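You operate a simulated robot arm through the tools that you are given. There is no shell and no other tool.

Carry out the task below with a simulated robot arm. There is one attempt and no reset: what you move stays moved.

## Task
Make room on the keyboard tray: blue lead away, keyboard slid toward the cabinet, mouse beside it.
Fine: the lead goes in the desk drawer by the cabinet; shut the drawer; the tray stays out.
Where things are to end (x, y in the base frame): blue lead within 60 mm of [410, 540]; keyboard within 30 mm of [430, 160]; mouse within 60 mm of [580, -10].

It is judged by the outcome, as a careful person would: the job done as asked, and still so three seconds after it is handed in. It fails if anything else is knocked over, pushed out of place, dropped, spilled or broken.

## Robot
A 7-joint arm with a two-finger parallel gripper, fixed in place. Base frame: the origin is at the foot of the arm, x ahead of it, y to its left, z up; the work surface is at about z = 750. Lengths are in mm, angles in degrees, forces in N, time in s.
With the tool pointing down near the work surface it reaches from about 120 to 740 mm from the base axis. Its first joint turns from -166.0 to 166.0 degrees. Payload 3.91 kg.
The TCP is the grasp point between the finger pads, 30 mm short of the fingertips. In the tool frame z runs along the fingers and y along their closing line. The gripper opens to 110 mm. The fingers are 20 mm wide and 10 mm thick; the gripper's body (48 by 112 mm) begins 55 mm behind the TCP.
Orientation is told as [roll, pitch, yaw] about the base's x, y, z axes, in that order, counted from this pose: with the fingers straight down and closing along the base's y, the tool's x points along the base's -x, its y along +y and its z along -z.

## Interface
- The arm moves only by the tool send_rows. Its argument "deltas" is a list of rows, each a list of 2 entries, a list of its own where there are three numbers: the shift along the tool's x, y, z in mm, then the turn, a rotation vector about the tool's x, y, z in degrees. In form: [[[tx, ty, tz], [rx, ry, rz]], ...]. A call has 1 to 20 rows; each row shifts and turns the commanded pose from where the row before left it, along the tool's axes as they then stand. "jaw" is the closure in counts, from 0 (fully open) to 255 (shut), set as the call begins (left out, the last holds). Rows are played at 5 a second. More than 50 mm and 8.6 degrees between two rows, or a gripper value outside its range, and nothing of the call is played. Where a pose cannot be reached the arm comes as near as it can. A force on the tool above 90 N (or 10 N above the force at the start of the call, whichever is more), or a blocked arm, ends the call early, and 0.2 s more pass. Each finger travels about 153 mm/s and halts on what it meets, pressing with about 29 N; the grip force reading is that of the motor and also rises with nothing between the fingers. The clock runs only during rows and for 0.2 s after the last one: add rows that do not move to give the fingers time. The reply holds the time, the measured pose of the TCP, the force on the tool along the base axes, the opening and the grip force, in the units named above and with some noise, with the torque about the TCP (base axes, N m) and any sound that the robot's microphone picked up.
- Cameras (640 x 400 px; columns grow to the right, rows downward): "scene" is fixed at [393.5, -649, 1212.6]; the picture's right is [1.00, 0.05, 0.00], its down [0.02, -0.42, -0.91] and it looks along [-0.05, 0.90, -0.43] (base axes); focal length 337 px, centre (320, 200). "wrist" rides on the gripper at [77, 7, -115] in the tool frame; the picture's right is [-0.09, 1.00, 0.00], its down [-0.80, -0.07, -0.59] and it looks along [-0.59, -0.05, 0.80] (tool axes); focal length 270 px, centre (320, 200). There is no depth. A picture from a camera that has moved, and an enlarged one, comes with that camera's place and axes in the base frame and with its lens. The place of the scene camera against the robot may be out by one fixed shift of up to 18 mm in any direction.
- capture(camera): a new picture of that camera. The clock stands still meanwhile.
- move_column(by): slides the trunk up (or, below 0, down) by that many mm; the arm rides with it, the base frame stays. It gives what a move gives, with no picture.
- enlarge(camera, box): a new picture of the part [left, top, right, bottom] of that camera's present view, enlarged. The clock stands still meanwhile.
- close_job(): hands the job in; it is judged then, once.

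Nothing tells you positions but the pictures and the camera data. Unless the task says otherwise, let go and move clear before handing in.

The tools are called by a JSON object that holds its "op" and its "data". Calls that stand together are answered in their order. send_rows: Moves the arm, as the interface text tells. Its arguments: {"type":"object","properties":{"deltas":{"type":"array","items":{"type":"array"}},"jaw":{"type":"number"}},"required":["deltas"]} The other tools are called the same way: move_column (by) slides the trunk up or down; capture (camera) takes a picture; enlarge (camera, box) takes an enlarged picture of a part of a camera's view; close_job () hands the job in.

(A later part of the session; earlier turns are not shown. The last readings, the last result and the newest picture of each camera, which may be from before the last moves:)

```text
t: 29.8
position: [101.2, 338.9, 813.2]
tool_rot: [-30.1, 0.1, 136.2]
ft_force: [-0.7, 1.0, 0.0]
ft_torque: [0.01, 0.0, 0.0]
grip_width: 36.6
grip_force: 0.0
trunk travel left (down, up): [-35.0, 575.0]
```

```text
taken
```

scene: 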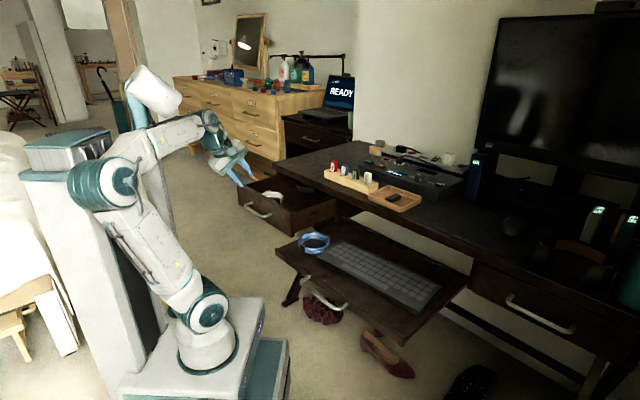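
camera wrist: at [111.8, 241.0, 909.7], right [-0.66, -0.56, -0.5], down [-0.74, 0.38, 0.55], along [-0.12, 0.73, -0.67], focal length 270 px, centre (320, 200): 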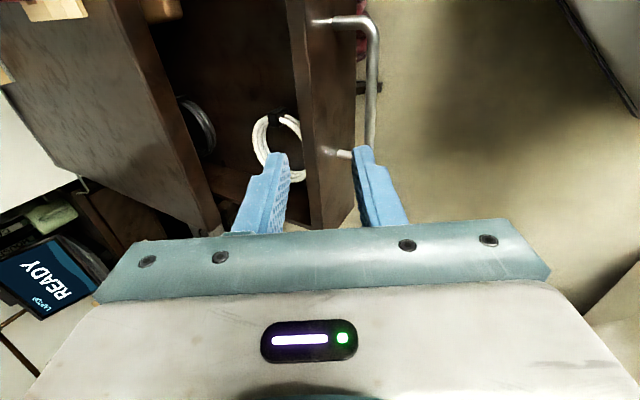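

The drawer is open and the fingers are clear. It holds a white lead and a dark one. I'll lift away, level the tool and turn it to look down into the drawer and at the tray.

{"op": "send_rows", "data": {"deltas": [[[24, -24.3, -17.6], [0, 0, 0]], [[24, -24.3, -17.6], [0, 0, 0]], [[24, -24.3, -17.6], [0, 0, 0]], [[24, -24.3, -17.6], [0, 0, 0]], [[24, -24.3, -17.6], [0, 0, 0]], [[0, 0, 0], [-7.5, 0, 0]], [[0, 0, 0], [-7.5, 0, 0]], [[0, 0, 0], [-7.5, 0, 0]], [[0, 0, 0], [-7.5, 0, 0]], [[0, 0, 0], [0, 0, 0]]], "jaw": 0}}

{"op": "send_rows", "data": {"deltas": [[[0, 0, 0], [0, 0, 8.3]], [[0, 0, 0], [0, 0, 8.3]], [[0, 0, 0], [0, 0, 8.3]], [[0, 0, 0], [0, 0, 8.3]], [[0, 0, 0], [0, 0, 8.3]], [[0, 0, 0], [0, 0, 8.3]], [[0, 0, 0], [0, 0, 8.3]], [[0, 0, 0], [0, 0, 8.3]], [[0, 0, 0], [0, 0, 8.3]], [[0, 0, 0], [0, 0, 8.3]], [[0, 0, 0], [0, 0, 8.3]], [[0, 0, 0], [0, 0, 0]]]}}

{"op": "capture", "data": {"camera": "wrist"}}

{"op": "capture", "data": {"camera": "scene"}}

```text
t: 32.0
position: [230.6, 300.7, 947.0]
tool_rot: [-0.3, 0.0, 136.2]
ft_force: [-0.5, -0.2, 0.1]
ft_torque: [0.0, 0.0, 0.03]
grip_width: 109.9
grip_force: 0.1
out of reach, approached as far as the arm can: row 9
trunk travel left (down, up): [-35.0, 575.0]
```

```text
t: 34.6
position: [229.0, 301.1, 947.2]
tool_rot: [-0.1, -0.1, 44.8]
ft_force: [-1.0, 0.2, 0.5]
ft_torque: [-0.03, 0.0, 0.02]
grip_width: 110.1
grip_force: 0.0
trunk travel left (down, up): [-35.0, 575.0]
```

```text
taken
camera wrist: at [169.2, 252.9, 1062.2], right [-0.64, 0.77, 0.0], down [0.62, 0.51, 0.6], along [0.46, 0.38, -0.8], focal length 270 px, centre (320, 200)
```

wrist: 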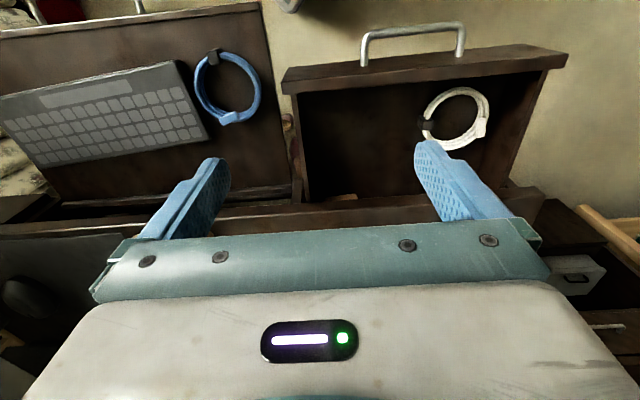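

```text
taken
```

scene: 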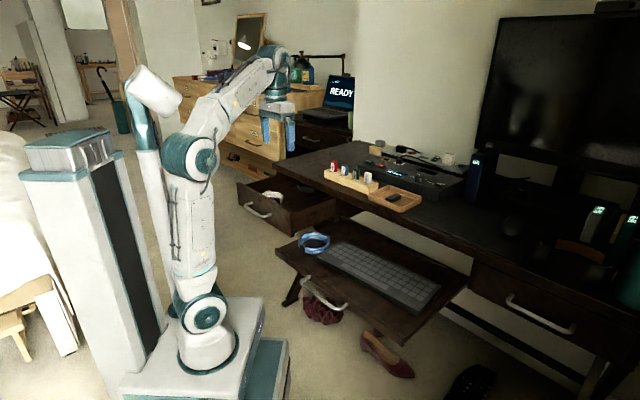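

I can see right into the drawer. A white coil sits in the cabinet-side front, and the tray-side half, where the blue lead should go, is empty. I'll enlarge both areas to measure.

{"op": "enlarge", "data": {"camera": "wrist", "box": [160, 20, 320, 140]}}

{"op": "enlarge", "data": {"camera": "wrist", "box": [260, 10, 580, 220]}}

{"op": "enlarge", "data": {"camera": "scene", "box": [220, 160, 380, 270]}}

```text
3.33 times, centred on (240, 80) of wrist
camera zoom: at [169.2, 252.9, 1062.2], right [-0.64, 0.77, 0.0], down [0.62, 0.51, 0.6], along [0.46, 0.38, -0.8], focal length 901 px, centre (587, 600)
```

zoom: 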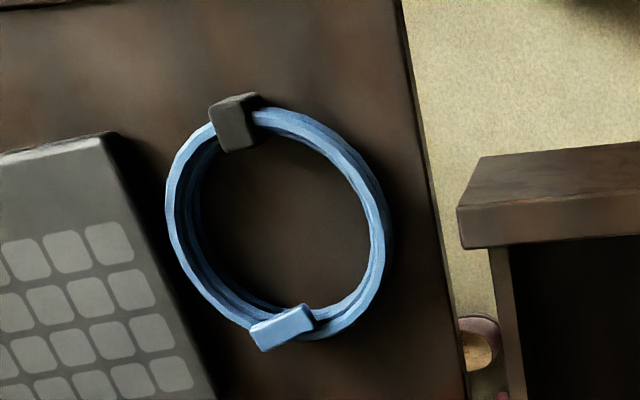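

```text
1.90 times, centred on (420, 115) of wrist
camera zoom: at [169.2, 252.9, 1062.2], right [-0.64, 0.77, 0.0], down [0.62, 0.51, 0.6], along [0.46, 0.38, -0.8], focal length 515 px, centre (130, 362)
```

zoom: 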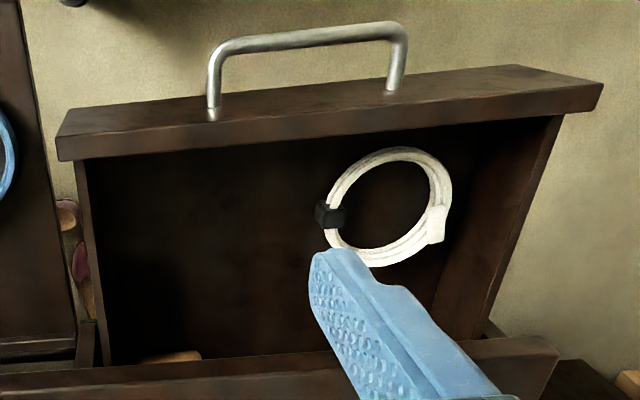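

```text
3.64 times, centred on (300, 215) of scene
camera zoom: at [393.5, -649.0, 1212.6], right [1.0, 0.05, 0.0], down [0.02, -0.42, -0.91], along [-0.05, 0.9, -0.43], focal length 1225 px, centre (393, 146)
```

zoom: 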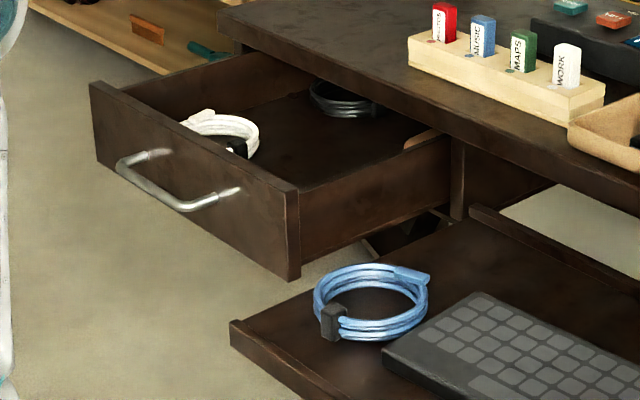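

The blue lead's ring is centred near (336, 215) with a diameter of about 97 mm. The drawer's front corner sits close by, at (257, 268) with its top at z 728. I'll pinch the ring on its -x side with the closing line along x, which keeps the gripper body clear of the drawer.

{"op": "send_rows", "data": {"deltas": [[[0, 0, 0], [0, 0, -7.5]], [[0, 0, 0], [0, 0, -7.5]], [[0, 0, 0], [0, 0, -7.5]], [[0, 0, 0], [0, 0, -7.5]], [[0, 0, 0], [0, 0, -7.5]], [[0, 0, 0], [0, 0, -7.5]], [[17.2, -13, 29.4], [0, 0, 0]], [[17.2, -13, 29.4], [0, 0, 0]], [[17.2, -13, 29.4], [0, 0, 0]], [[17.2, -13, 29.4], [0, 0, 0]], [[17.2, -13, 29.4], [0, 0, 0]], [[0, 0, 0], [0, 0, 0]]], "jaw": 153}}

{"op": "capture", "data": {"camera": "wrist"}}

{"op": "capture", "data": {"camera": "scene"}}

```text
t: 37.2
position: [295.3, 214.9, 800.9]
tool_rot: [-0.3, 0.0, 89.9]
ft_force: [0.3, -0.1, -0.6]
ft_torque: [-0.04, 0.04, 0.0]
grip_width: 43.9
grip_force: 0.1
trunk travel left (down, up): [-35.0, 575.0]
```

```text
taken
camera wrist: at [287.8, 139.4, 916.0], right [-1.0, 0.09, 0.0], down [0.07, 0.8, 0.59], along [0.06, 0.59, -0.8], focal length 270 px, centre (320, 200)
```

wrist: 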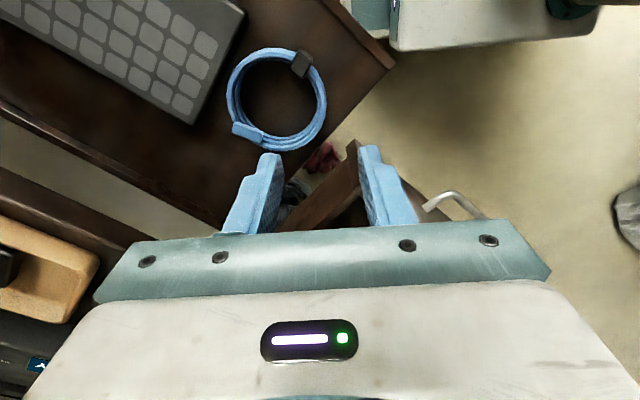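

```text
taken
```

scene: 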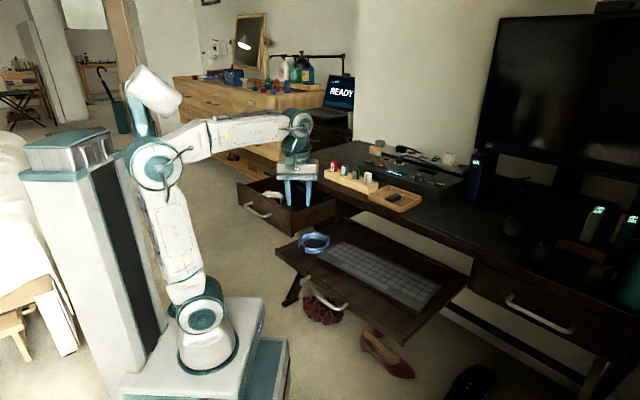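

{"op": "enlarge", "data": {"camera": "wrist", "box": [180, 20, 400, 170]}}

```text
2.67 times, centred on (290, 95) of wrist
camera zoom: at [287.8, 139.4, 916.0], right [-1.0, 0.09, 0.0], down [0.07, 0.8, 0.59], along [0.06, 0.59, -0.8], focal length 721 px, centre (400, 480)
```

zoom: 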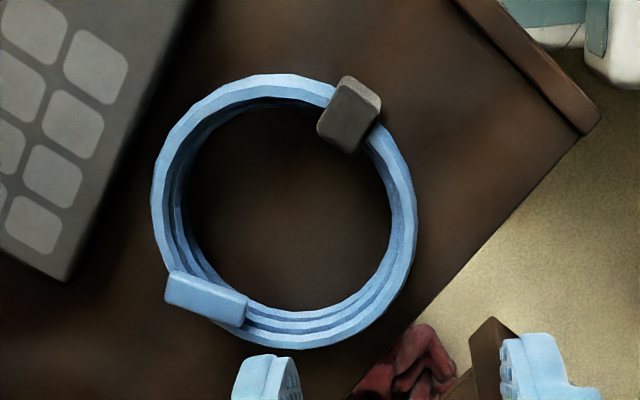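

The ring's -x side is at about (296, 215), right under the TCP. I'll descend to just above the tray and check.

{"op": "send_rows", "data": {"deltas": [[[0, -1, 30], [0, 0, 0]], [[0, 0, 30], [0, 0, 0]], [[0, 0, 30], [0, 0, 0]], [[0, 0, 24], [0, 0, 0]], [[0, 0, 0], [0, 0, 0]]]}}

{"op": "capture", "data": {"camera": "wrist"}}

{"op": "enlarge", "data": {"camera": "scene", "box": [230, 160, 390, 270]}}

```text
t: 38.4
position: [296.7, 213.8, 684.5]
tool_rot: [-0.1, 0.0, 89.9]
ft_force: [-0.1, -0.3, -0.3]
ft_torque: [0.02, -0.02, -0.03]
grip_width: 43.9
grip_force: 0.1
trunk travel left (down, up): [-35.0, 575.0]
```

```text
taken
camera wrist: at [289.4, 138.3, 799.9], right [-1.0, 0.09, 0.0], down [0.07, 0.8, 0.59], along [0.06, 0.59, -0.8], focal length 270 px, centre (320, 200)
```

wrist: 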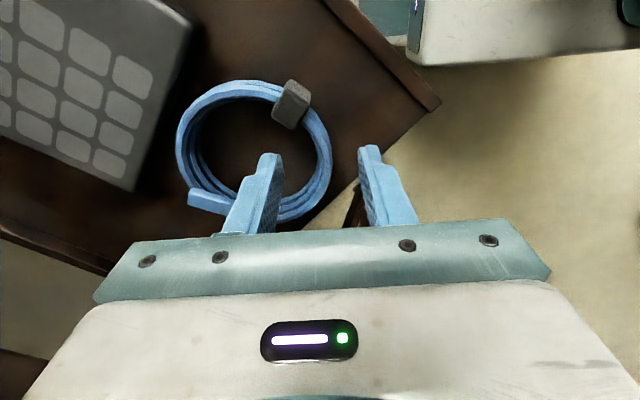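

```text
3.64 times, centred on (310, 215) of scene
camera zoom: at [393.5, -649.0, 1212.6], right [1.0, 0.05, 0.0], down [0.02, -0.42, -0.91], along [-0.05, 0.9, -0.43], focal length 1225 px, centre (356, 146)
```

zoom: 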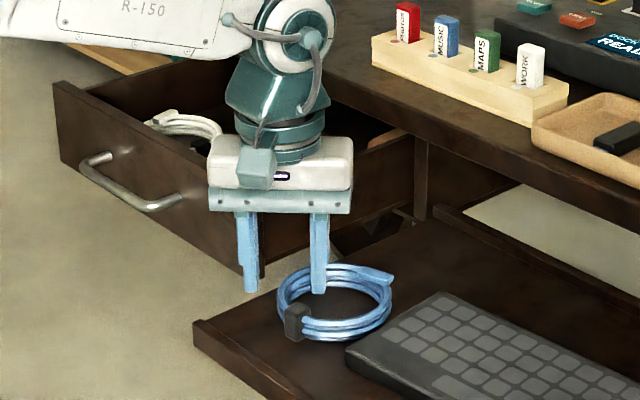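

The ring bundle sits between the fingers. I'll lower a little more in small steps, watching the force.

{"op": "send_rows", "data": {"deltas": [[[0, 0, 5], [0, 0, 0]], [[0, 0, 5], [0, 0, 0]], [[0, 0, 2], [0, 0, 0]], [[0, 0, 0], [0, 0, 0]]]}}

{"op": "enlarge", "data": {"camera": "wrist", "box": [160, 70, 440, 245]}}

{"op": "enlarge", "data": {"camera": "scene", "box": [270, 200, 370, 270]}}

```text
t: 39.4
position: [294.9, 213.8, 673.3]
tool_rot: [-0.2, 0.0, 89.9]
ft_force: [0.4, 0.4, 0.3]
ft_torque: [-0.02, 0.0, 0.05]
grip_width: 43.9
grip_force: 0.0
trunk travel left (down, up): [-35.0, 575.0]
```

```text
2.29 times, centred on (300, 158) of wrist
camera zoom: at [288.6, 139.0, 789.1], right [-1.0, 0.09, 0.0], down [0.07, 0.8, 0.59], along [0.05, 0.59, -0.8], focal length 618 px, centre (366, 297)
```

zoom: 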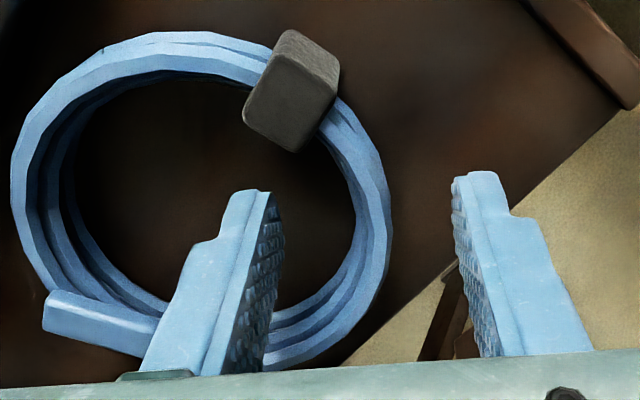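

```text
5.71 times, centred on (320, 235) of scene
camera zoom: at [393.5, -649.0, 1212.6], right [1.0, 0.05, 0.0], down [0.02, -0.42, -0.91], along [-0.05, 0.9, -0.43], focal length 1925 px, centre (320, 0)
```

zoom: 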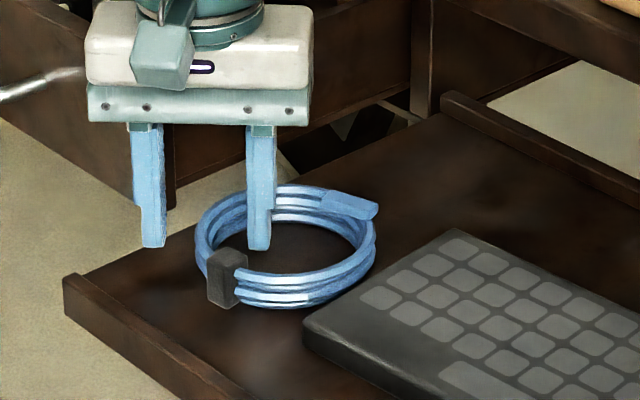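

The bundle lies between the fingertips at the ring's widest point. I'll go down 3 mm more and close on it.

{"op": "send_rows", "data": {"deltas": [[[0, 0, 3], [0, 0, 0]], [[0, 0, 0], [0, 0, 0]]]}}

{"op": "send_rows", "data": {"deltas": [[[0, 0, 0], [0, 0, 0]], [[0, 0, 0], [0, 0, 0]], [[0, 0, 0], [0, 0, 0]]], "jaw": 255}}

{"op": "capture", "data": {"camera": "wrist"}}

```text
t: 40.0
position: [296.8, 215.8, 671.9]
tool_rot: [-0.2, 0.0, 89.9]
ft_force: [-0.4, -0.3, 0.6]
ft_torque: [0.0, 0.02, -0.01]
grip_width: 43.9
grip_force: 0.0
trunk travel left (down, up): [-35.0, 575.0]
```

```text
t: 40.8
position: [295.1, 215.5, 672.2]
tool_rot: [0.0, 0.0, 89.9]
ft_force: [0.1, -0.1, 0.5]
ft_torque: [0.03, 0.01, 0.02]
grip_width: 13.2
grip_force: 29.0
trunk travel left (down, up): [-35.0, 575.0]
```

```text
taken
camera wrist: at [288.6, 139.1, 786.3], right [-1.0, 0.09, 0.0], down [0.07, 0.8, 0.59], along [0.06, 0.59, -0.8], focal length 270 px, centre (320, 200)
```

wrist: 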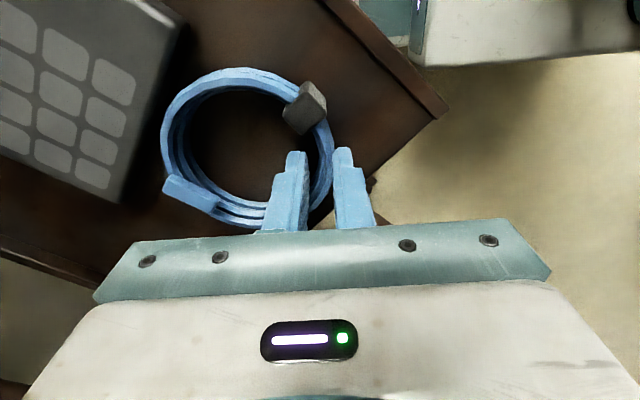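

The fingers closed on a 13.2 mm bundle with 29 N, so the lead is gripped. I'll lift it slowly and check that it holds.

{"op": "send_rows", "data": {"deltas": [[[0, 0, -10], [0, 0, 0]], [[0, 0, -20], [0, 0, 0]], [[0, 0, -30], [0, 0, 0]], [[0, 0, -30], [0, 0, 0]], [[0, 0, -30], [0, 0, 0]], [[0, 0, 0], [0, 0, 0]]]}}

{"op": "capture", "data": {"camera": "wrist"}}

{"op": "enlarge", "data": {"camera": "scene", "box": [230, 150, 390, 260]}}

```text
t: 42.2
position: [295.8, 215.7, 791.4]
tool_rot: [-0.1, 0.0, 89.7]
ft_force: [-0.1, -0.8, -0.5]
ft_torque: [0.0, 0.01, 0.01]
grip_width: 12.9
grip_force: 28.9
trunk travel left (down, up): [-35.0, 575.0]
```

```text
taken
camera wrist: at [288.8, 139.8, 906.8], right [-1.0, 0.09, 0.0], down [0.07, 0.8, 0.59], along [0.05, 0.59, -0.8], focal length 270 px, centre (320, 200)
```

wrist: 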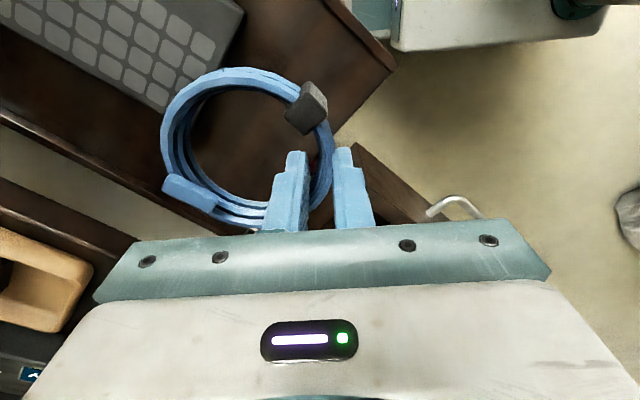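

```text
3.64 times, centred on (310, 205) of scene
camera zoom: at [393.5, -649.0, 1212.6], right [1.0, 0.05, 0.0], down [0.02, -0.42, -0.91], along [-0.05, 0.9, -0.43], focal length 1225 px, centre (356, 182)
```

zoom: 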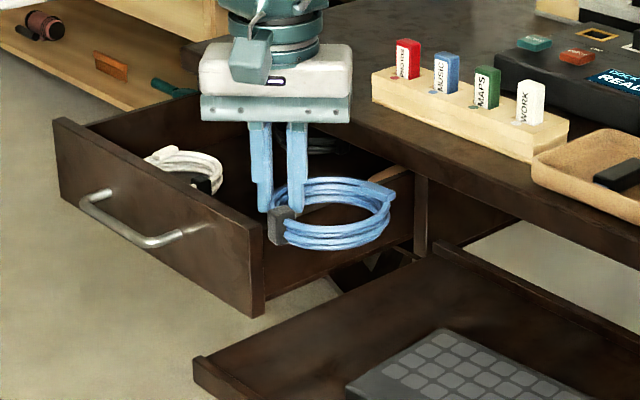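

The lead is firmly held and rigid. I'll raise it above the drawer front, turn to the drawer's heading and carry it over the empty tray-side half.

{"op": "send_rows", "data": {"deltas": [[[0, 0, -20], [0, 0, 0]], [[0, 0, 0], [0, 0, 7.5]], [[0, 0, 0], [0, 0, 7.5]], [[0, 0, 0], [0, 0, 7.5]], [[0, 0, 0], [0, 0, 7.5]], [[0, 0, 0], [0, 0, 7.5]], [[0, 0, 0], [0, 0, 7.5]], [[-22, 31.2, 0], [0, 0, 0]], [[-22, 31.2, 0], [0, 0, 0]], [[-22, 31.2, 0], [0, 0, 0]], [[-22, 31.2, 0], [0, 0, 0]], [[-22, 31.2, 0], [0, 0, 0]], [[-22, 31.2, 0], [0, 0, 0]], [[0, 0, 0], [0, 0, 0]]]}}

{"op": "capture", "data": {"camera": "wrist"}}

{"op": "enlarge", "data": {"camera": "scene", "box": [220, 130, 400, 250]}}

```text
t: 45.2
position: [255.8, 440.3, 812.9]
tool_rot: [-0.1, -0.1, 45.0]
ft_force: [0.4, -0.1, -0.4]
ft_torque: [-0.01, -0.01, 0.0]
grip_width: 12.0
grip_force: 28.7
trunk travel left (down, up): [-35.0, 575.0]
```

```text
taken
camera wrist: at [196.3, 392.2, 926.9], right [-0.64, 0.77, 0.0], down [0.62, 0.52, 0.6], along [0.46, 0.38, -0.8], focal length 270 px, centre (320, 200)
```

wrist: 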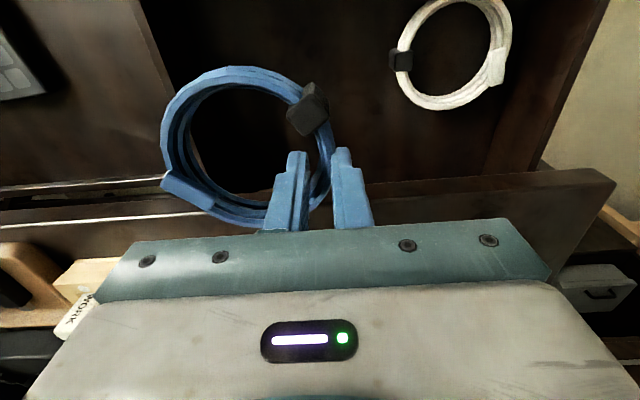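

```text
3.33 times, centred on (310, 190) of scene
camera zoom: at [393.5, -649.0, 1212.6], right [1.0, 0.05, 0.0], down [0.02, -0.42, -0.91], along [-0.05, 0.9, -0.43], focal length 1123 px, centre (353, 233)
```

zoom: 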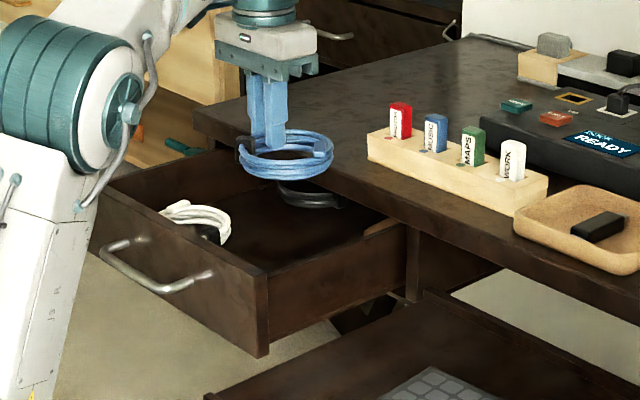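

The lead hangs over the empty half of the drawer, clear of the desk edge and the white lead. I'll lower it in steps until it nears the drawer floor, which I put at about z 645.

{"op": "send_rows", "data": {"deltas": [[[0, 0, 25], [0, 0, 0]], [[0, 0, 25], [0, 0, 0]], [[0, 0, 25], [0, 0, 0]], [[0, 0, 20], [0, 0, 0]], [[0, 0, 15], [0, 0, 0]], [[0, 0, 0], [0, 0, 0]]]}}

{"op": "capture", "data": {"camera": "wrist"}}

{"op": "enlarge", "data": {"camera": "scene", "box": [220, 130, 400, 250]}}

```text
t: 46.6
position: [256.7, 440.3, 701.6]
tool_rot: [-0.2, -0.2, 44.9]
ft_force: [-0.1, 0.4, 0.6]
ft_torque: [0.01, 0.01, -0.02]
grip_width: 11.7
grip_force: 29.1
trunk travel left (down, up): [-35.0, 575.0]
```

```text
taken
camera wrist: at [197.8, 392.1, 816.4], right [-0.64, 0.77, 0.0], down [0.62, 0.52, 0.6], along [0.46, 0.38, -0.8], focal length 270 px, centre (320, 200)
```

wrist: 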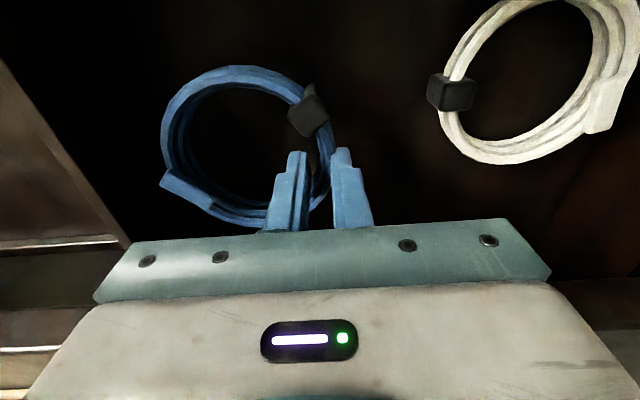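

```text
3.33 times, centred on (310, 190) of scene
camera zoom: at [393.5, -649.0, 1212.6], right [1.0, 0.05, 0.0], down [0.02, -0.42, -0.91], along [-0.05, 0.9, -0.43], focal length 1123 px, centre (353, 233)
```

zoom: 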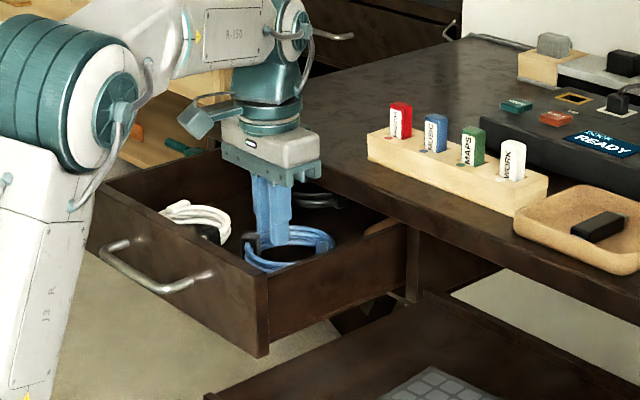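

No contact yet. I'll keep lowering in small steps and watch the vertical force.

{"op": "send_rows", "data": {"deltas": [[[0, 0, 5], [0, 0, 0]], [[0, 0, 5], [0, 0, 0]], [[0, 0, 0], [0, 0, 0]]]}}

{"op": "send_rows", "data": {"deltas": [[[0, 0, 3], [0, 0, 0]], [[0, 0, 3], [0, 0, 0]], [[0, 0, 0], [0, 0, 0]]]}}

```text
t: 47.4
position: [256.7, 440.6, 692.7]
tool_rot: [-0.1, 0.0, 44.9]
ft_force: [-0.6, -0.9, -0.3]
ft_torque: [0.01, 0.06, -0.02]
grip_width: 11.9
grip_force: 28.8
trunk travel left (down, up): [-35.0, 575.0]
```

```text
t: 48.2
position: [256.6, 441.6, 685.2]
tool_rot: [-0.1, -0.1, 44.9]
ft_force: [-0.1, 0.7, 0.0]
ft_torque: [0.0, 0.04, 0.01]
grip_width: 11.7
grip_force: 29.3
trunk travel left (down, up): [-35.0, 575.0]
```

{"op": "send_rows", "data": {"deltas": [[[0, 0, 3], [0, 0, 0]], [[0, 0, 0], [0, 0, 0]]]}}

{"op": "send_rows", "data": {"deltas": [[[0, 0, 3], [0, 0, 0]], [[0, 0, 0], [0, 0, 0]]]}}

{"op": "capture", "data": {"camera": "wrist"}}

{"op": "enlarge", "data": {"camera": "scene", "box": [260, 160, 340, 220]}}

```text
t: 48.8
position: [257.1, 441.0, 682.9]
tool_rot: [-0.2, 0.0, 44.9]
ft_force: [0.6, 0.1, -0.1]
ft_torque: [0.05, 0.04, -0.03]
grip_width: 11.5
grip_force: 28.9
trunk travel left (down, up): [-35.0, 575.0]
```

```text
t: 49.4
position: [256.8, 441.3, 679.1]
tool_rot: [-0.2, -0.1, 45.0]
ft_force: [-0.3, 0.5, -0.4]
ft_torque: [0.04, 0.04, 0.01]
grip_width: 11.4
grip_force: 29.5
trunk travel left (down, up): [-35.0, 575.0]
```

```text
taken
camera wrist: at [197.2, 392.8, 794.2], right [-0.64, 0.77, 0.0], down [0.62, 0.52, 0.6], along [0.46, 0.38, -0.8], focal length 270 px, centre (320, 200)
```

wrist: 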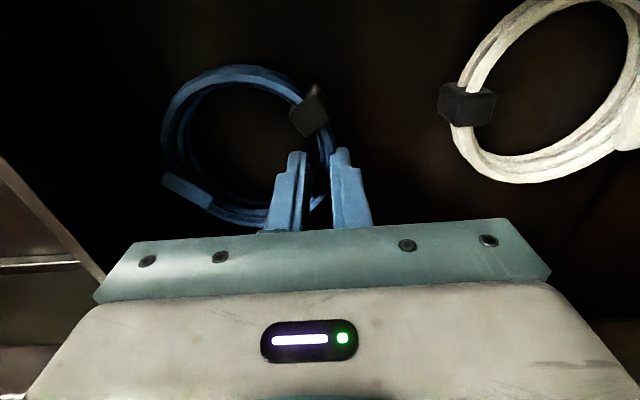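

```text
6.67 times, centred on (300, 190) of scene
camera zoom: at [393.5, -649.0, 1212.6], right [1.0, 0.05, 0.0], down [0.02, -0.42, -0.91], along [-0.05, 0.9, -0.43], focal length 2246 px, centre (453, 267)
```

zoom: 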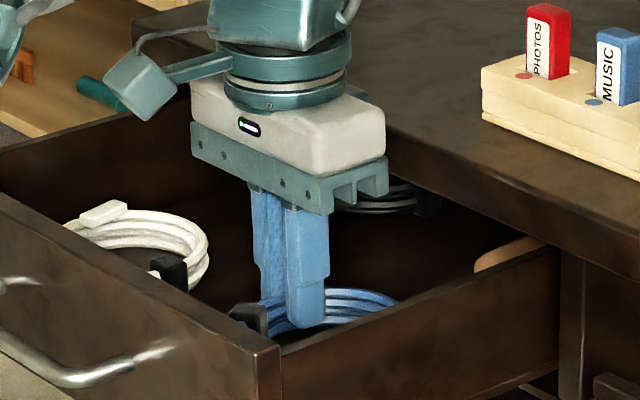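

The white coil now appears at nearly the same depth as the blue one, so the floor is close. I'll go a few more millimetres.

{"op": "send_rows", "data": {"deltas": [[[0, 0, 3], [0, 0, 0]], [[0, 0, 0], [0, 0, 0]]]}}

{"op": "send_rows", "data": {"deltas": [[[0, 0, 3], [0, 0, 0]], [[0, 0, 0], [0, 0, 0]]]}}

```text
t: 50.0
position: [256.1, 440.7, 678.1]
tool_rot: [0.0, -0.3, 44.9]
ft_force: [-0.8, -0.1, 20.6]
ft_torque: [-0.06, 0.03, 0.17]
grip_width: 11.3
grip_force: 29.0
trunk travel left (down, up): [-35.0, 575.0]
```

```text
t: 50.6
position: [255.6, 441.4, 675.7]
tool_rot: [0.0, -0.4, 45.1]
ft_force: [-2.9, 3.6, 28.6]
ft_torque: [0.09, -0.03, -0.03]
grip_width: 10.7
grip_force: 29.0
trunk travel left (down, up): [-35.0, 575.0]
```

The lead has touched the drawer floor at a TCP height of about z 678. I'll ease off a few millimetres and let go.

{"op": "send_rows", "data": {"deltas": [[[0, 0, -4], [0, 0, 0]], [[0, 0, 0], [0, 0, 0]]]}}

{"op": "send_rows", "data": {"deltas": [[[0, 0, 0], [0, 0, 0]], [[0, 0, 0], [0, 0, 0]], [[0, 0, 0], [0, 0, 0]]], "jaw": 165}}

{"op": "capture", "data": {"camera": "wrist"}}

```text
t: 51.2
position: [256.6, 439.9, 675.0]
tool_rot: [-0.2, 0.2, 44.9]
ft_force: [-0.8, -0.4, 0.9]
ft_torque: [0.03, -0.03, -0.02]
grip_width: 10.3
grip_force: 28.9
trunk travel left (down, up): [-35.0, 575.0]
```

```text
t: 52.0
position: [257.0, 440.0, 677.3]
tool_rot: [-0.1, 0.0, 44.9]
ft_force: [1.6, -0.5, 0.6]
ft_torque: [0.01, -0.03, 0.0]
grip_width: 38.9
grip_force: 0.0
trunk travel left (down, up): [-35.0, 575.0]
```

```text
taken
camera wrist: at [197.5, 392.6, 792.0], right [-0.64, 0.77, 0.0], down [0.62, 0.52, 0.6], along [0.46, 0.38, -0.8], focal length 270 px, centre (320, 200)
```

wrist: 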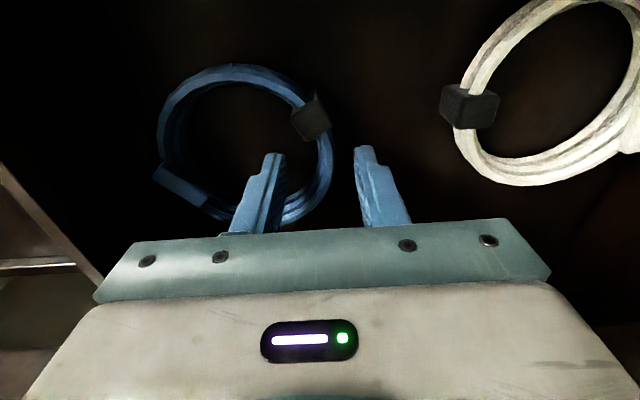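

The lead lies flat in the drawer. I'll lift straight up and look back at it.

{"op": "send_rows", "data": {"deltas": [[[0, 0, -15], [0, 0, 0]], [[0, 0, -25], [0, 0, 0]], [[0, 0, -35], [0, 0, 0]], [[0, 0, -40], [0, 0, 0]], [[0, 0, -40], [0, 0, 0]], [[0, 0, 0], [0, 0, 0]]]}}

{"op": "capture", "data": {"camera": "wrist"}}

{"op": "enlarge", "data": {"camera": "scene", "box": [220, 130, 400, 250]}}

```text
t: 53.4
position: [256.6, 437.9, 832.1]
tool_rot: [-0.2, 0.0, 44.9]
ft_force: [-0.5, 0.9, 0.1]
ft_torque: [0.0, 0.01, 0.03]
grip_width: 38.8
grip_force: 0.1
trunk travel left (down, up): [-35.0, 575.0]
```

```text
taken
camera wrist: at [197.7, 390.2, 947.1], right [-0.64, 0.77, 0.0], down [0.62, 0.52, 0.6], along [0.46, 0.38, -0.8], focal length 270 px, centre (320, 200)
```

wrist: 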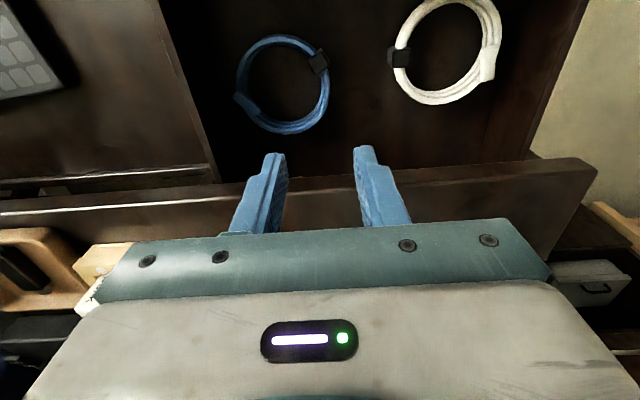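

```text
3.33 times, centred on (310, 190) of scene
camera zoom: at [393.5, -649.0, 1212.6], right [1.0, 0.05, 0.0], down [0.02, -0.42, -0.91], along [-0.05, 0.9, -0.43], focal length 1123 px, centre (353, 233)
```

zoom: 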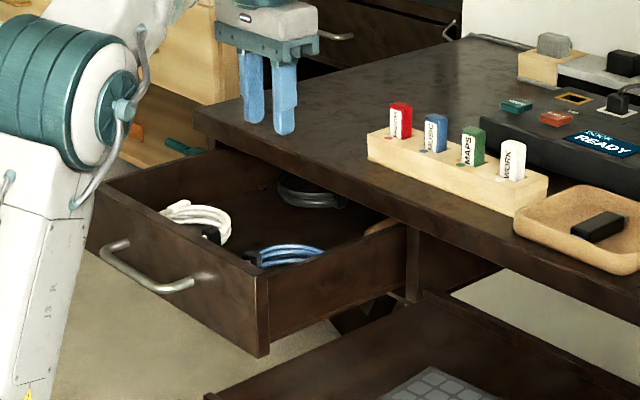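

The blue lead is in the drawer near (275, 406), which becomes about (400, 531) once shut, close to its target. Next I'll push the drawer closed with the fingers shut and vertical, pressing on the middle of the handle. First I'll go back over the drawer front and down in front of the handle.

{"op": "send_rows", "data": {"deltas": [[[0, 0, -10], [0, 0, 0]], [[32.7, 6.6, 0], [0, 0, 0]], [[32.7, 6.6, 0], [0, 0, 0]], [[32.7, 6.6, 0], [0, 0, 0]], [[32.7, 6.6, 0], [0, 0, 0]], [[32.7, 6.6, 0], [0, 0, 0]], [[32.7, 6.6, 0], [0, 0, 0]], [[0, 0, 0], [0, 0, 0]]], "jaw": 255}}

{"op": "capture", "data": {"camera": "wrist"}}

{"op": "capture", "data": {"camera": "scene"}}

```text
t: 55.2
position: [109.5, 331.3, 830.9]
tool_rot: [0.0, 2.0, 42.5]
ft_force: [0.9, -0.2, 0.1]
ft_torque: [0.02, 0.0, 0.02]
grip_width: 0.0
grip_force: 29.5
trunk travel left (down, up): [-35.0, 575.0]
```

```text
taken
camera wrist: at [50.8, 287.9, 949.8], right [-0.61, 0.8, 0.0], down [0.65, 0.5, 0.57], along [0.45, 0.34, -0.82], focal length 270 px, centre (320, 200)
```

wrist: 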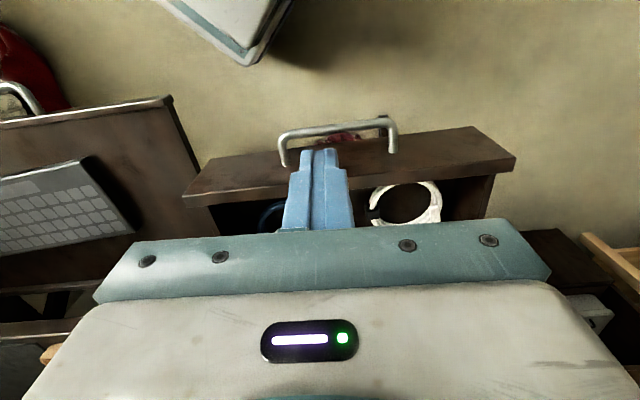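

```text
taken
```

scene: 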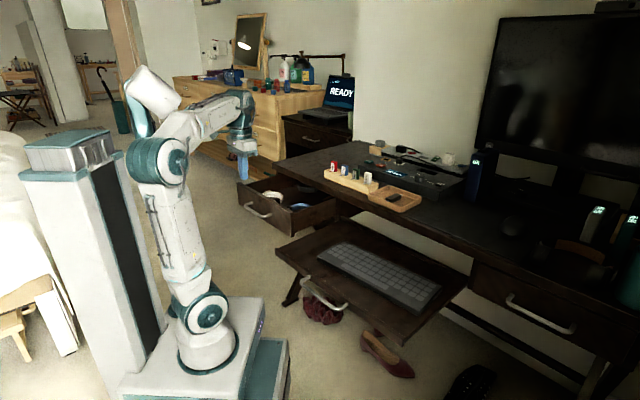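

The arm is slightly limited here because the forearm points upward, and going lower should free it. The fingers are still in front of the handle, so I'll descend partway and check.

{"op": "send_rows", "data": {"deltas": [[[0, 0, 30], [0, 0, 0]], [[0, 0, 30], [0, 0, 0]], [[0, 0, 0], [0, 0, 0]]]}}

{"op": "capture", "data": {"camera": "wrist"}}

```text
t: 56.0
position: [90.0, 330.1, 781.5]
tool_rot: [0.0, 0.1, 45.0]
ft_force: [-0.5, -0.2, 1.2]
ft_torque: [-0.01, -0.01, 0.02]
grip_width: 0.1
grip_force: 28.8
trunk travel left (down, up): [-35.0, 575.0]
```

```text
taken
camera wrist: at [31.5, 282.1, 896.6], right [-0.64, 0.77, 0.0], down [0.62, 0.52, 0.59], along [0.45, 0.38, -0.81], focal length 270 px, centre (320, 200)
```

wrist: 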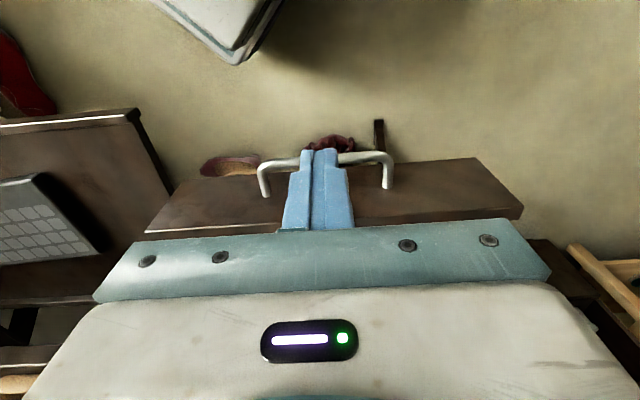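

The pose has converged, and the closed fingers line up with the middle of the handle and just in front of it. I'll go down to handle height.

{"op": "send_rows", "data": {"deltas": [[[0, 0, 30], [0, 0, 0]], [[0, 0, 30], [0, 0, 0]], [[0, 0, 32], [0, 0, 0]], [[0, 0, 0], [0, 0, 0]]]}}

{"op": "capture", "data": {"camera": "wrist"}}

{"op": "enlarge", "data": {"camera": "scene", "box": [180, 120, 360, 240]}}

```text
t: 57.0
position: [89.2, 328.7, 691.2]
tool_rot: [-0.2, 0.0, 45.0]
ft_force: [0.3, 0.4, 0.0]
ft_torque: [0.03, -0.03, 0.01]
grip_width: 0.0
grip_force: 29.1
trunk travel left (down, up): [-35.0, 575.0]
```

```text
taken
camera wrist: at [28.9, 280.8, 806.5], right [-0.64, 0.77, 0.0], down [0.62, 0.52, 0.6], along [0.46, 0.38, -0.8], focal length 270 px, centre (320, 200)
```

wrist: 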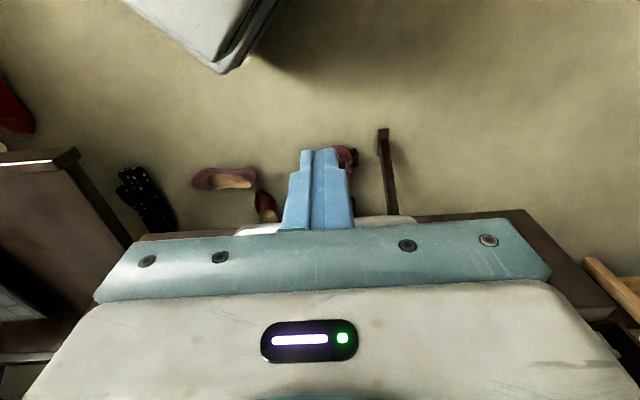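

```text
3.33 times, centred on (270, 180) of scene
camera zoom: at [393.5, -649.0, 1212.6], right [1.0, 0.05, 0.0], down [0.02, -0.42, -0.91], along [-0.05, 0.9, -0.43], focal length 1123 px, centre (487, 267)
```

zoom: 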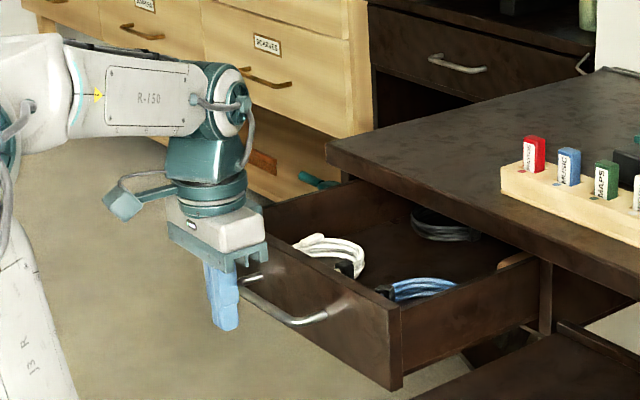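

The fingers are in front of the bar with their tips below it. I'll push slowly straight inward.

{"op": "send_rows", "data": {"deltas": [[[-10, 0, 0], [0, 0, 0]], [[-10, 0, 0], [0, 0, 0]], [[-8, 0, 0], [0, 0, 0]], [[-8, 0, 0], [0, 0, 0]], [[-10, 0, 0], [0, 0, 0]], [[-10, 0, 0], [0, 0, 0]], [[-10, 0, 0], [0, 0, 0]], [[-10, 0, 0], [0, 0, 0]], [[-10, 0, 0], [0, 0, 0]], [[-10, 0, 0], [0, 0, 0]], [[0, 0, 0], [0, 0, 0]]]}}

{"op": "enlarge", "data": {"camera": "scene", "box": [200, 130, 380, 250]}}

```text
t: 59.4
position: [159.3, 397.9, 691.0]
tool_rot: [-0.1, -0.1, 44.9]
ft_force: [-0.2, -0.3, 0.7]
ft_torque: [-0.01, -0.01, 0.0]
grip_width: 0.0
grip_force: 28.7
trunk travel left (down, up): [-35.0, 575.0]
```

```text
3.33 times, centred on (290, 190) of scene
camera zoom: at [393.5, -649.0, 1212.6], right [1.0, 0.05, 0.0], down [0.02, -0.42, -0.91], along [-0.05, 0.9, -0.43], focal length 1123 px, centre (420, 233)
```

zoom: 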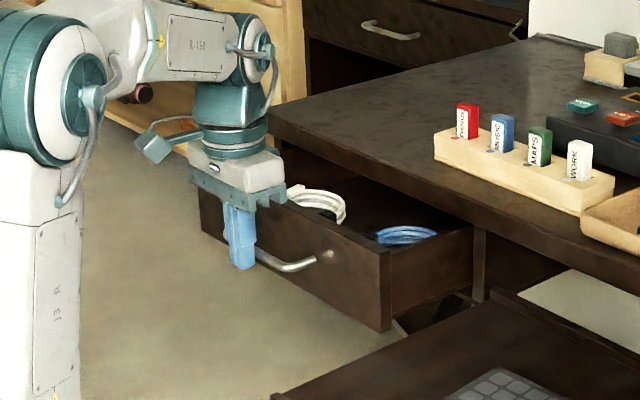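

The drawer is sliding in smoothly. I'll continue, slowing near the end.

{"op": "send_rows", "data": {"deltas": [[[-10, 0, 0], [0, 0, 0]], [[-10, 0, 0], [0, 0, 0]], [[-10, 0, 0], [0, 0, 0]], [[-10, 0, 0], [0, 0, 0]], [[-10, 0, 0], [0, 0, 0]], [[-10, 0, 0], [0, 0, 0]], [[-10, 0, 0], [0, 0, 0]], [[-10, 0, 0], [0, 0, 0]], [[-8, 0, 0], [0, 0, 0]], [[0, 0, 0], [0, 0, 0]]]}}

{"op": "send_rows", "data": {"deltas": [[[-4, 0, 0], [0, 0, 0]], [[-4, 0, 0], [0, 0, 0]], [[-4, 0, 0], [0, 0, 0]], [[0, 0, 0], [0, 0, 0]]]}}

{"op": "enlarge", "data": {"camera": "scene", "box": [220, 130, 400, 250]}}

```text
t: 61.6
position: [220.7, 460.5, 689.6]
tool_rot: [-0.1, -0.1, 45.0]
ft_force: [0.0, -0.1, 0.0]
ft_torque: [0.02, 0.01, 0.0]
grip_width: 0.0
grip_force: 28.8
trunk travel left (down, up): [-35.0, 575.0]
```

```text
t: 62.6
position: [229.5, 468.1, 690.0]
tool_rot: [-0.2, -0.1, 44.9]
ft_force: [0.4, -0.6, -0.3]
ft_torque: [-0.01, 0.02, 0.0]
grip_width: 0.0
grip_force: 28.9
trunk travel left (down, up): [-35.0, 575.0]
```

```text
3.33 times, centred on (310, 190) of scene
camera zoom: at [393.5, -649.0, 1212.6], right [1.0, 0.05, 0.0], down [0.02, -0.42, -0.91], along [-0.05, 0.9, -0.43], focal length 1123 px, centre (353, 233)
```

zoom: 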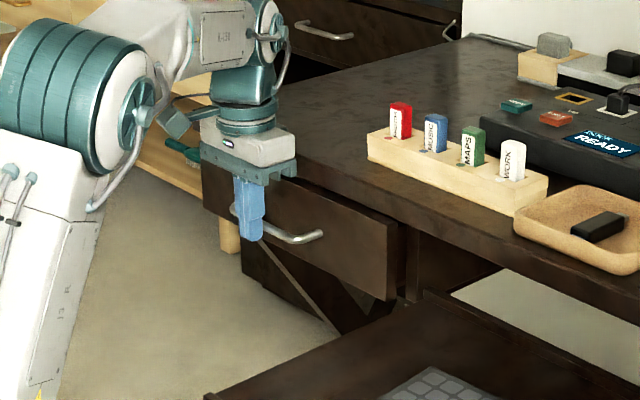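

The drawer is almost shut. I'll push the last few millimetres until it meets its stop.

{"op": "send_rows", "data": {"deltas": [[[-3, 0, 0], [0, 0, 0]], [[-3, 0, 0], [0, 0, 0]], [[0, 0, 0], [0, 0, 0]]]}}

{"op": "send_rows", "data": {"deltas": [[[-3, 0, 0], [0, 0, 0]], [[0, 0, 0], [0, 0, 0]]]}}

{"op": "enlarge", "data": {"camera": "scene", "box": [250, 150, 370, 230]}}

```text
t: 63.4
position: [233.5, 473.2, 691.7]
tool_rot: [0.0, -0.1, 45.0]
ft_force: [-0.6, -0.3, 0.1]
ft_torque: [-0.01, -0.01, -0.02]
grip_width: 0.1
grip_force: 28.5
trunk travel left (down, up): [-35.0, 575.0]
```

```text
t: 64.0
position: [236.7, 475.0, 690.8]
tool_rot: [-0.1, 0.0, 45.1]
ft_force: [-0.2, -0.5, -0.1]
ft_torque: [-0.01, 0.01, 0.0]
grip_width: 0.0
grip_force: 28.7
trunk travel left (down, up): [-35.0, 575.0]
```

```text
5.00 times, centred on (310, 190) of scene
camera zoom: at [393.5, -649.0, 1212.6], right [1.0, 0.05, 0.0], down [0.02, -0.42, -0.91], along [-0.05, 0.9, -0.43], focal length 1684 px, centre (370, 250)
```

zoom: 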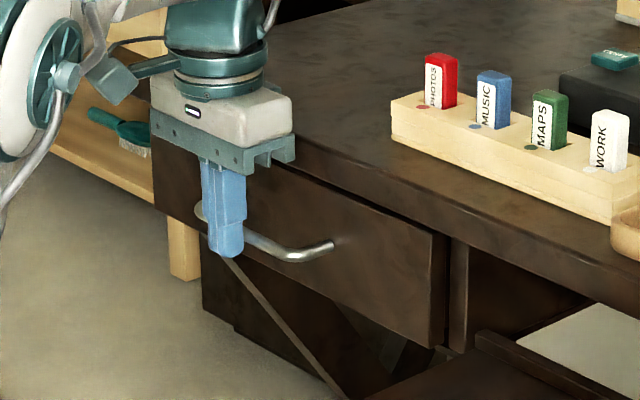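

{"op": "send_rows", "data": {"deltas": [[[-3, 0, 0], [0, 0, 0]], [[0, 0, 0], [0, 0, 0]]]}}

{"op": "send_rows", "data": {"deltas": [[[-3, 0, 0], [0, 0, 0]], [[0, 0, 0], [0, 0, 0]]]}}

{"op": "enlarge", "data": {"camera": "scene", "box": [250, 150, 370, 230]}}

{"op": "capture", "data": {"camera": "wrist"}}

```text
t: 64.6
position: [236.1, 475.5, 691.3]
tool_rot: [-0.2, 0.0, 45.0]
ft_force: [-12.1, -15.7, -1.2]
ft_torque: [-0.26, 0.24, -0.06]
grip_width: 0.0
grip_force: 28.9
trunk travel left (down, up): [-35.0, 575.0]
```

```text
t: 65.2
position: [235.6, 476.4, 691.1]
tool_rot: [-0.3, 0.5, 45.1]
ft_force: [-33.6, -37.9, -8.2]
ft_torque: [-0.28, 1.17, -0.07]
grip_width: 0.2
grip_force: 28.9
trunk travel left (down, up): [-35.0, 575.0]
```

```text
5.00 times, centred on (310, 190) of scene
camera zoom: at [393.5, -649.0, 1212.6], right [1.0, 0.05, 0.0], down [0.02, -0.42, -0.91], along [-0.05, 0.9, -0.43], focal length 1684 px, centre (370, 250)
```

zoom: 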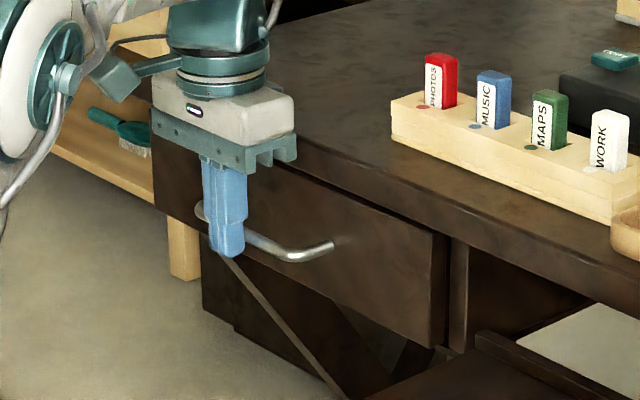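

```text
taken
camera wrist: at [177.1, 428.2, 806.6], right [-0.64, 0.77, -0.01], down [0.62, 0.52, 0.59], along [0.45, 0.38, -0.81], focal length 270 px, centre (320, 200)
```

wrist: 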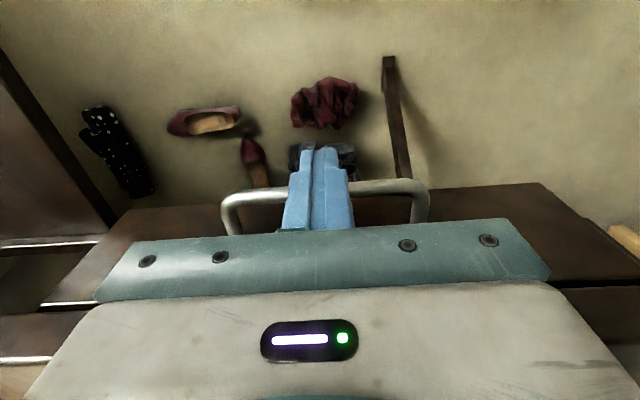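

Force rose to about 50 N with no further travel, so the drawer is firmly shut. I'll back off, rise, and swing to view the keyboard and tray from above.

{"op": "send_rows", "data": {"deltas": [[[15, 0, 0], [0, 0, 0]], [[30, 0, 0], [0, 0, 0]], [[0, 0, -40], [0, 0, 0]], [[0, 0, -40], [0, 0, 0]], [[0, 0, -40], [0, 0, 0]], [[0, 0, -40], [0, 0, 0]], [[0, 0, -40], [0, 0, 0]], [[0, 0, 0], [0, 0, 0]]]}}

{"op": "enlarge", "data": {"camera": "scene", "box": [220, 130, 400, 250]}}

```text
t: 67.0
position: [206.1, 448.0, 890.4]
tool_rot: [-0.2, 0.1, 45.0]
ft_force: [0.4, 0.5, 0.0]
ft_torque: [0.01, 0.01, 0.0]
grip_width: 0.1
grip_force: 29.4
trunk travel left (down, up): [-35.0, 575.0]
```

```text
3.33 times, centred on (310, 190) of scene
camera zoom: at [393.5, -649.0, 1212.6], right [1.0, 0.05, 0.0], down [0.02, -0.42, -0.91], along [-0.05, 0.9, -0.43], focal length 1123 px, centre (353, 233)
```

zoom: 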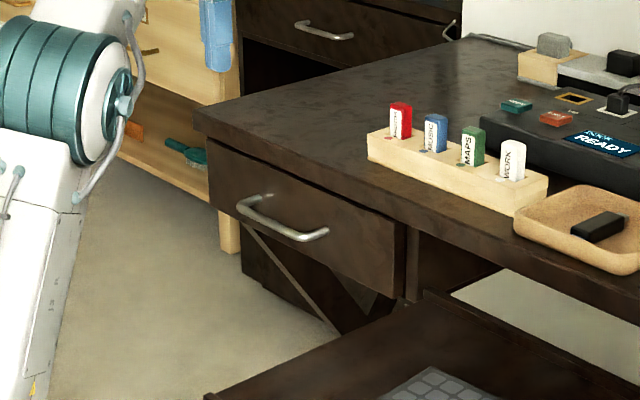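

The drawer is shut flush as at the start. I'll now fly over the tray to view the keyboard.

{"op": "send_rows", "data": {"deltas": [[[20.5, -39.2, -1], [0, 0, 0]], [[20.5, -39.2, -1], [0, 0, 0]], [[20.5, -39.2, -1], [0, 0, 0]], [[20.5, -39.2, -1], [0, 0, 0]], [[20.5, -39.2, -1], [0, 0, 0]], [[20.5, -39.2, -1], [0, 0, 0]], [[20.5, -39.2, -1], [0, 0, 0]], [[20.5, -39.2, -1], [0, 0, 0]], [[20.5, -39.2, -1], [0, 0, 0]], [[20.5, -39.2, -1], [0, 0, 0]], [[20.5, -39.2, -1], [0, 0, 0]], [[20.5, -39.2, -1], [0, 0, 0]], [[0, 0, 0], [0, 0, 0]]]}}

{"op": "capture", "data": {"camera": "wrist"}}

{"op": "capture", "data": {"camera": "scene"}}

```text
t: 69.8
position: [363.0, -61.7, 902.5]
tool_rot: [0.0, 0.0, 44.9]
ft_force: [0.1, -0.1, 0.8]
ft_torque: [0.02, -0.01, -0.02]
grip_width: 0.1
grip_force: 29.7
trunk travel left (down, up): [-35.0, 575.0]
```

```text
taken
camera wrist: at [303.7, -109.1, 1016.6], right [-0.64, 0.77, 0.0], down [0.62, 0.52, 0.6], along [0.46, 0.38, -0.8], focal length 270 px, centre (320, 200)
```

wrist: 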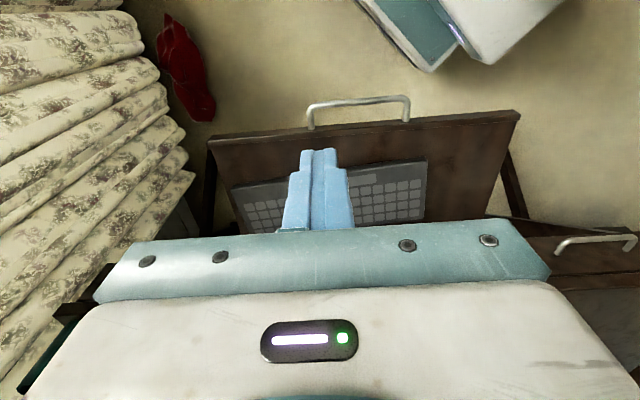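

```text
taken
```

scene: 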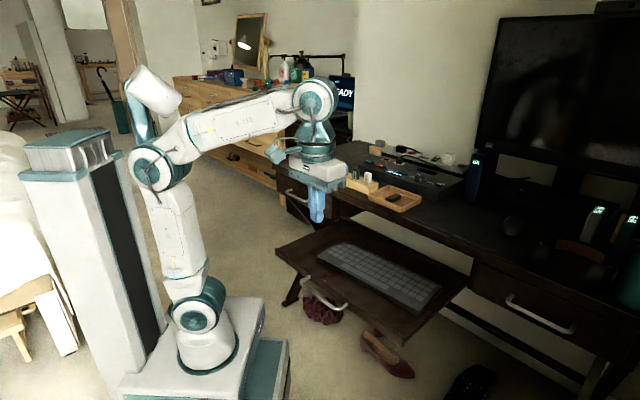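

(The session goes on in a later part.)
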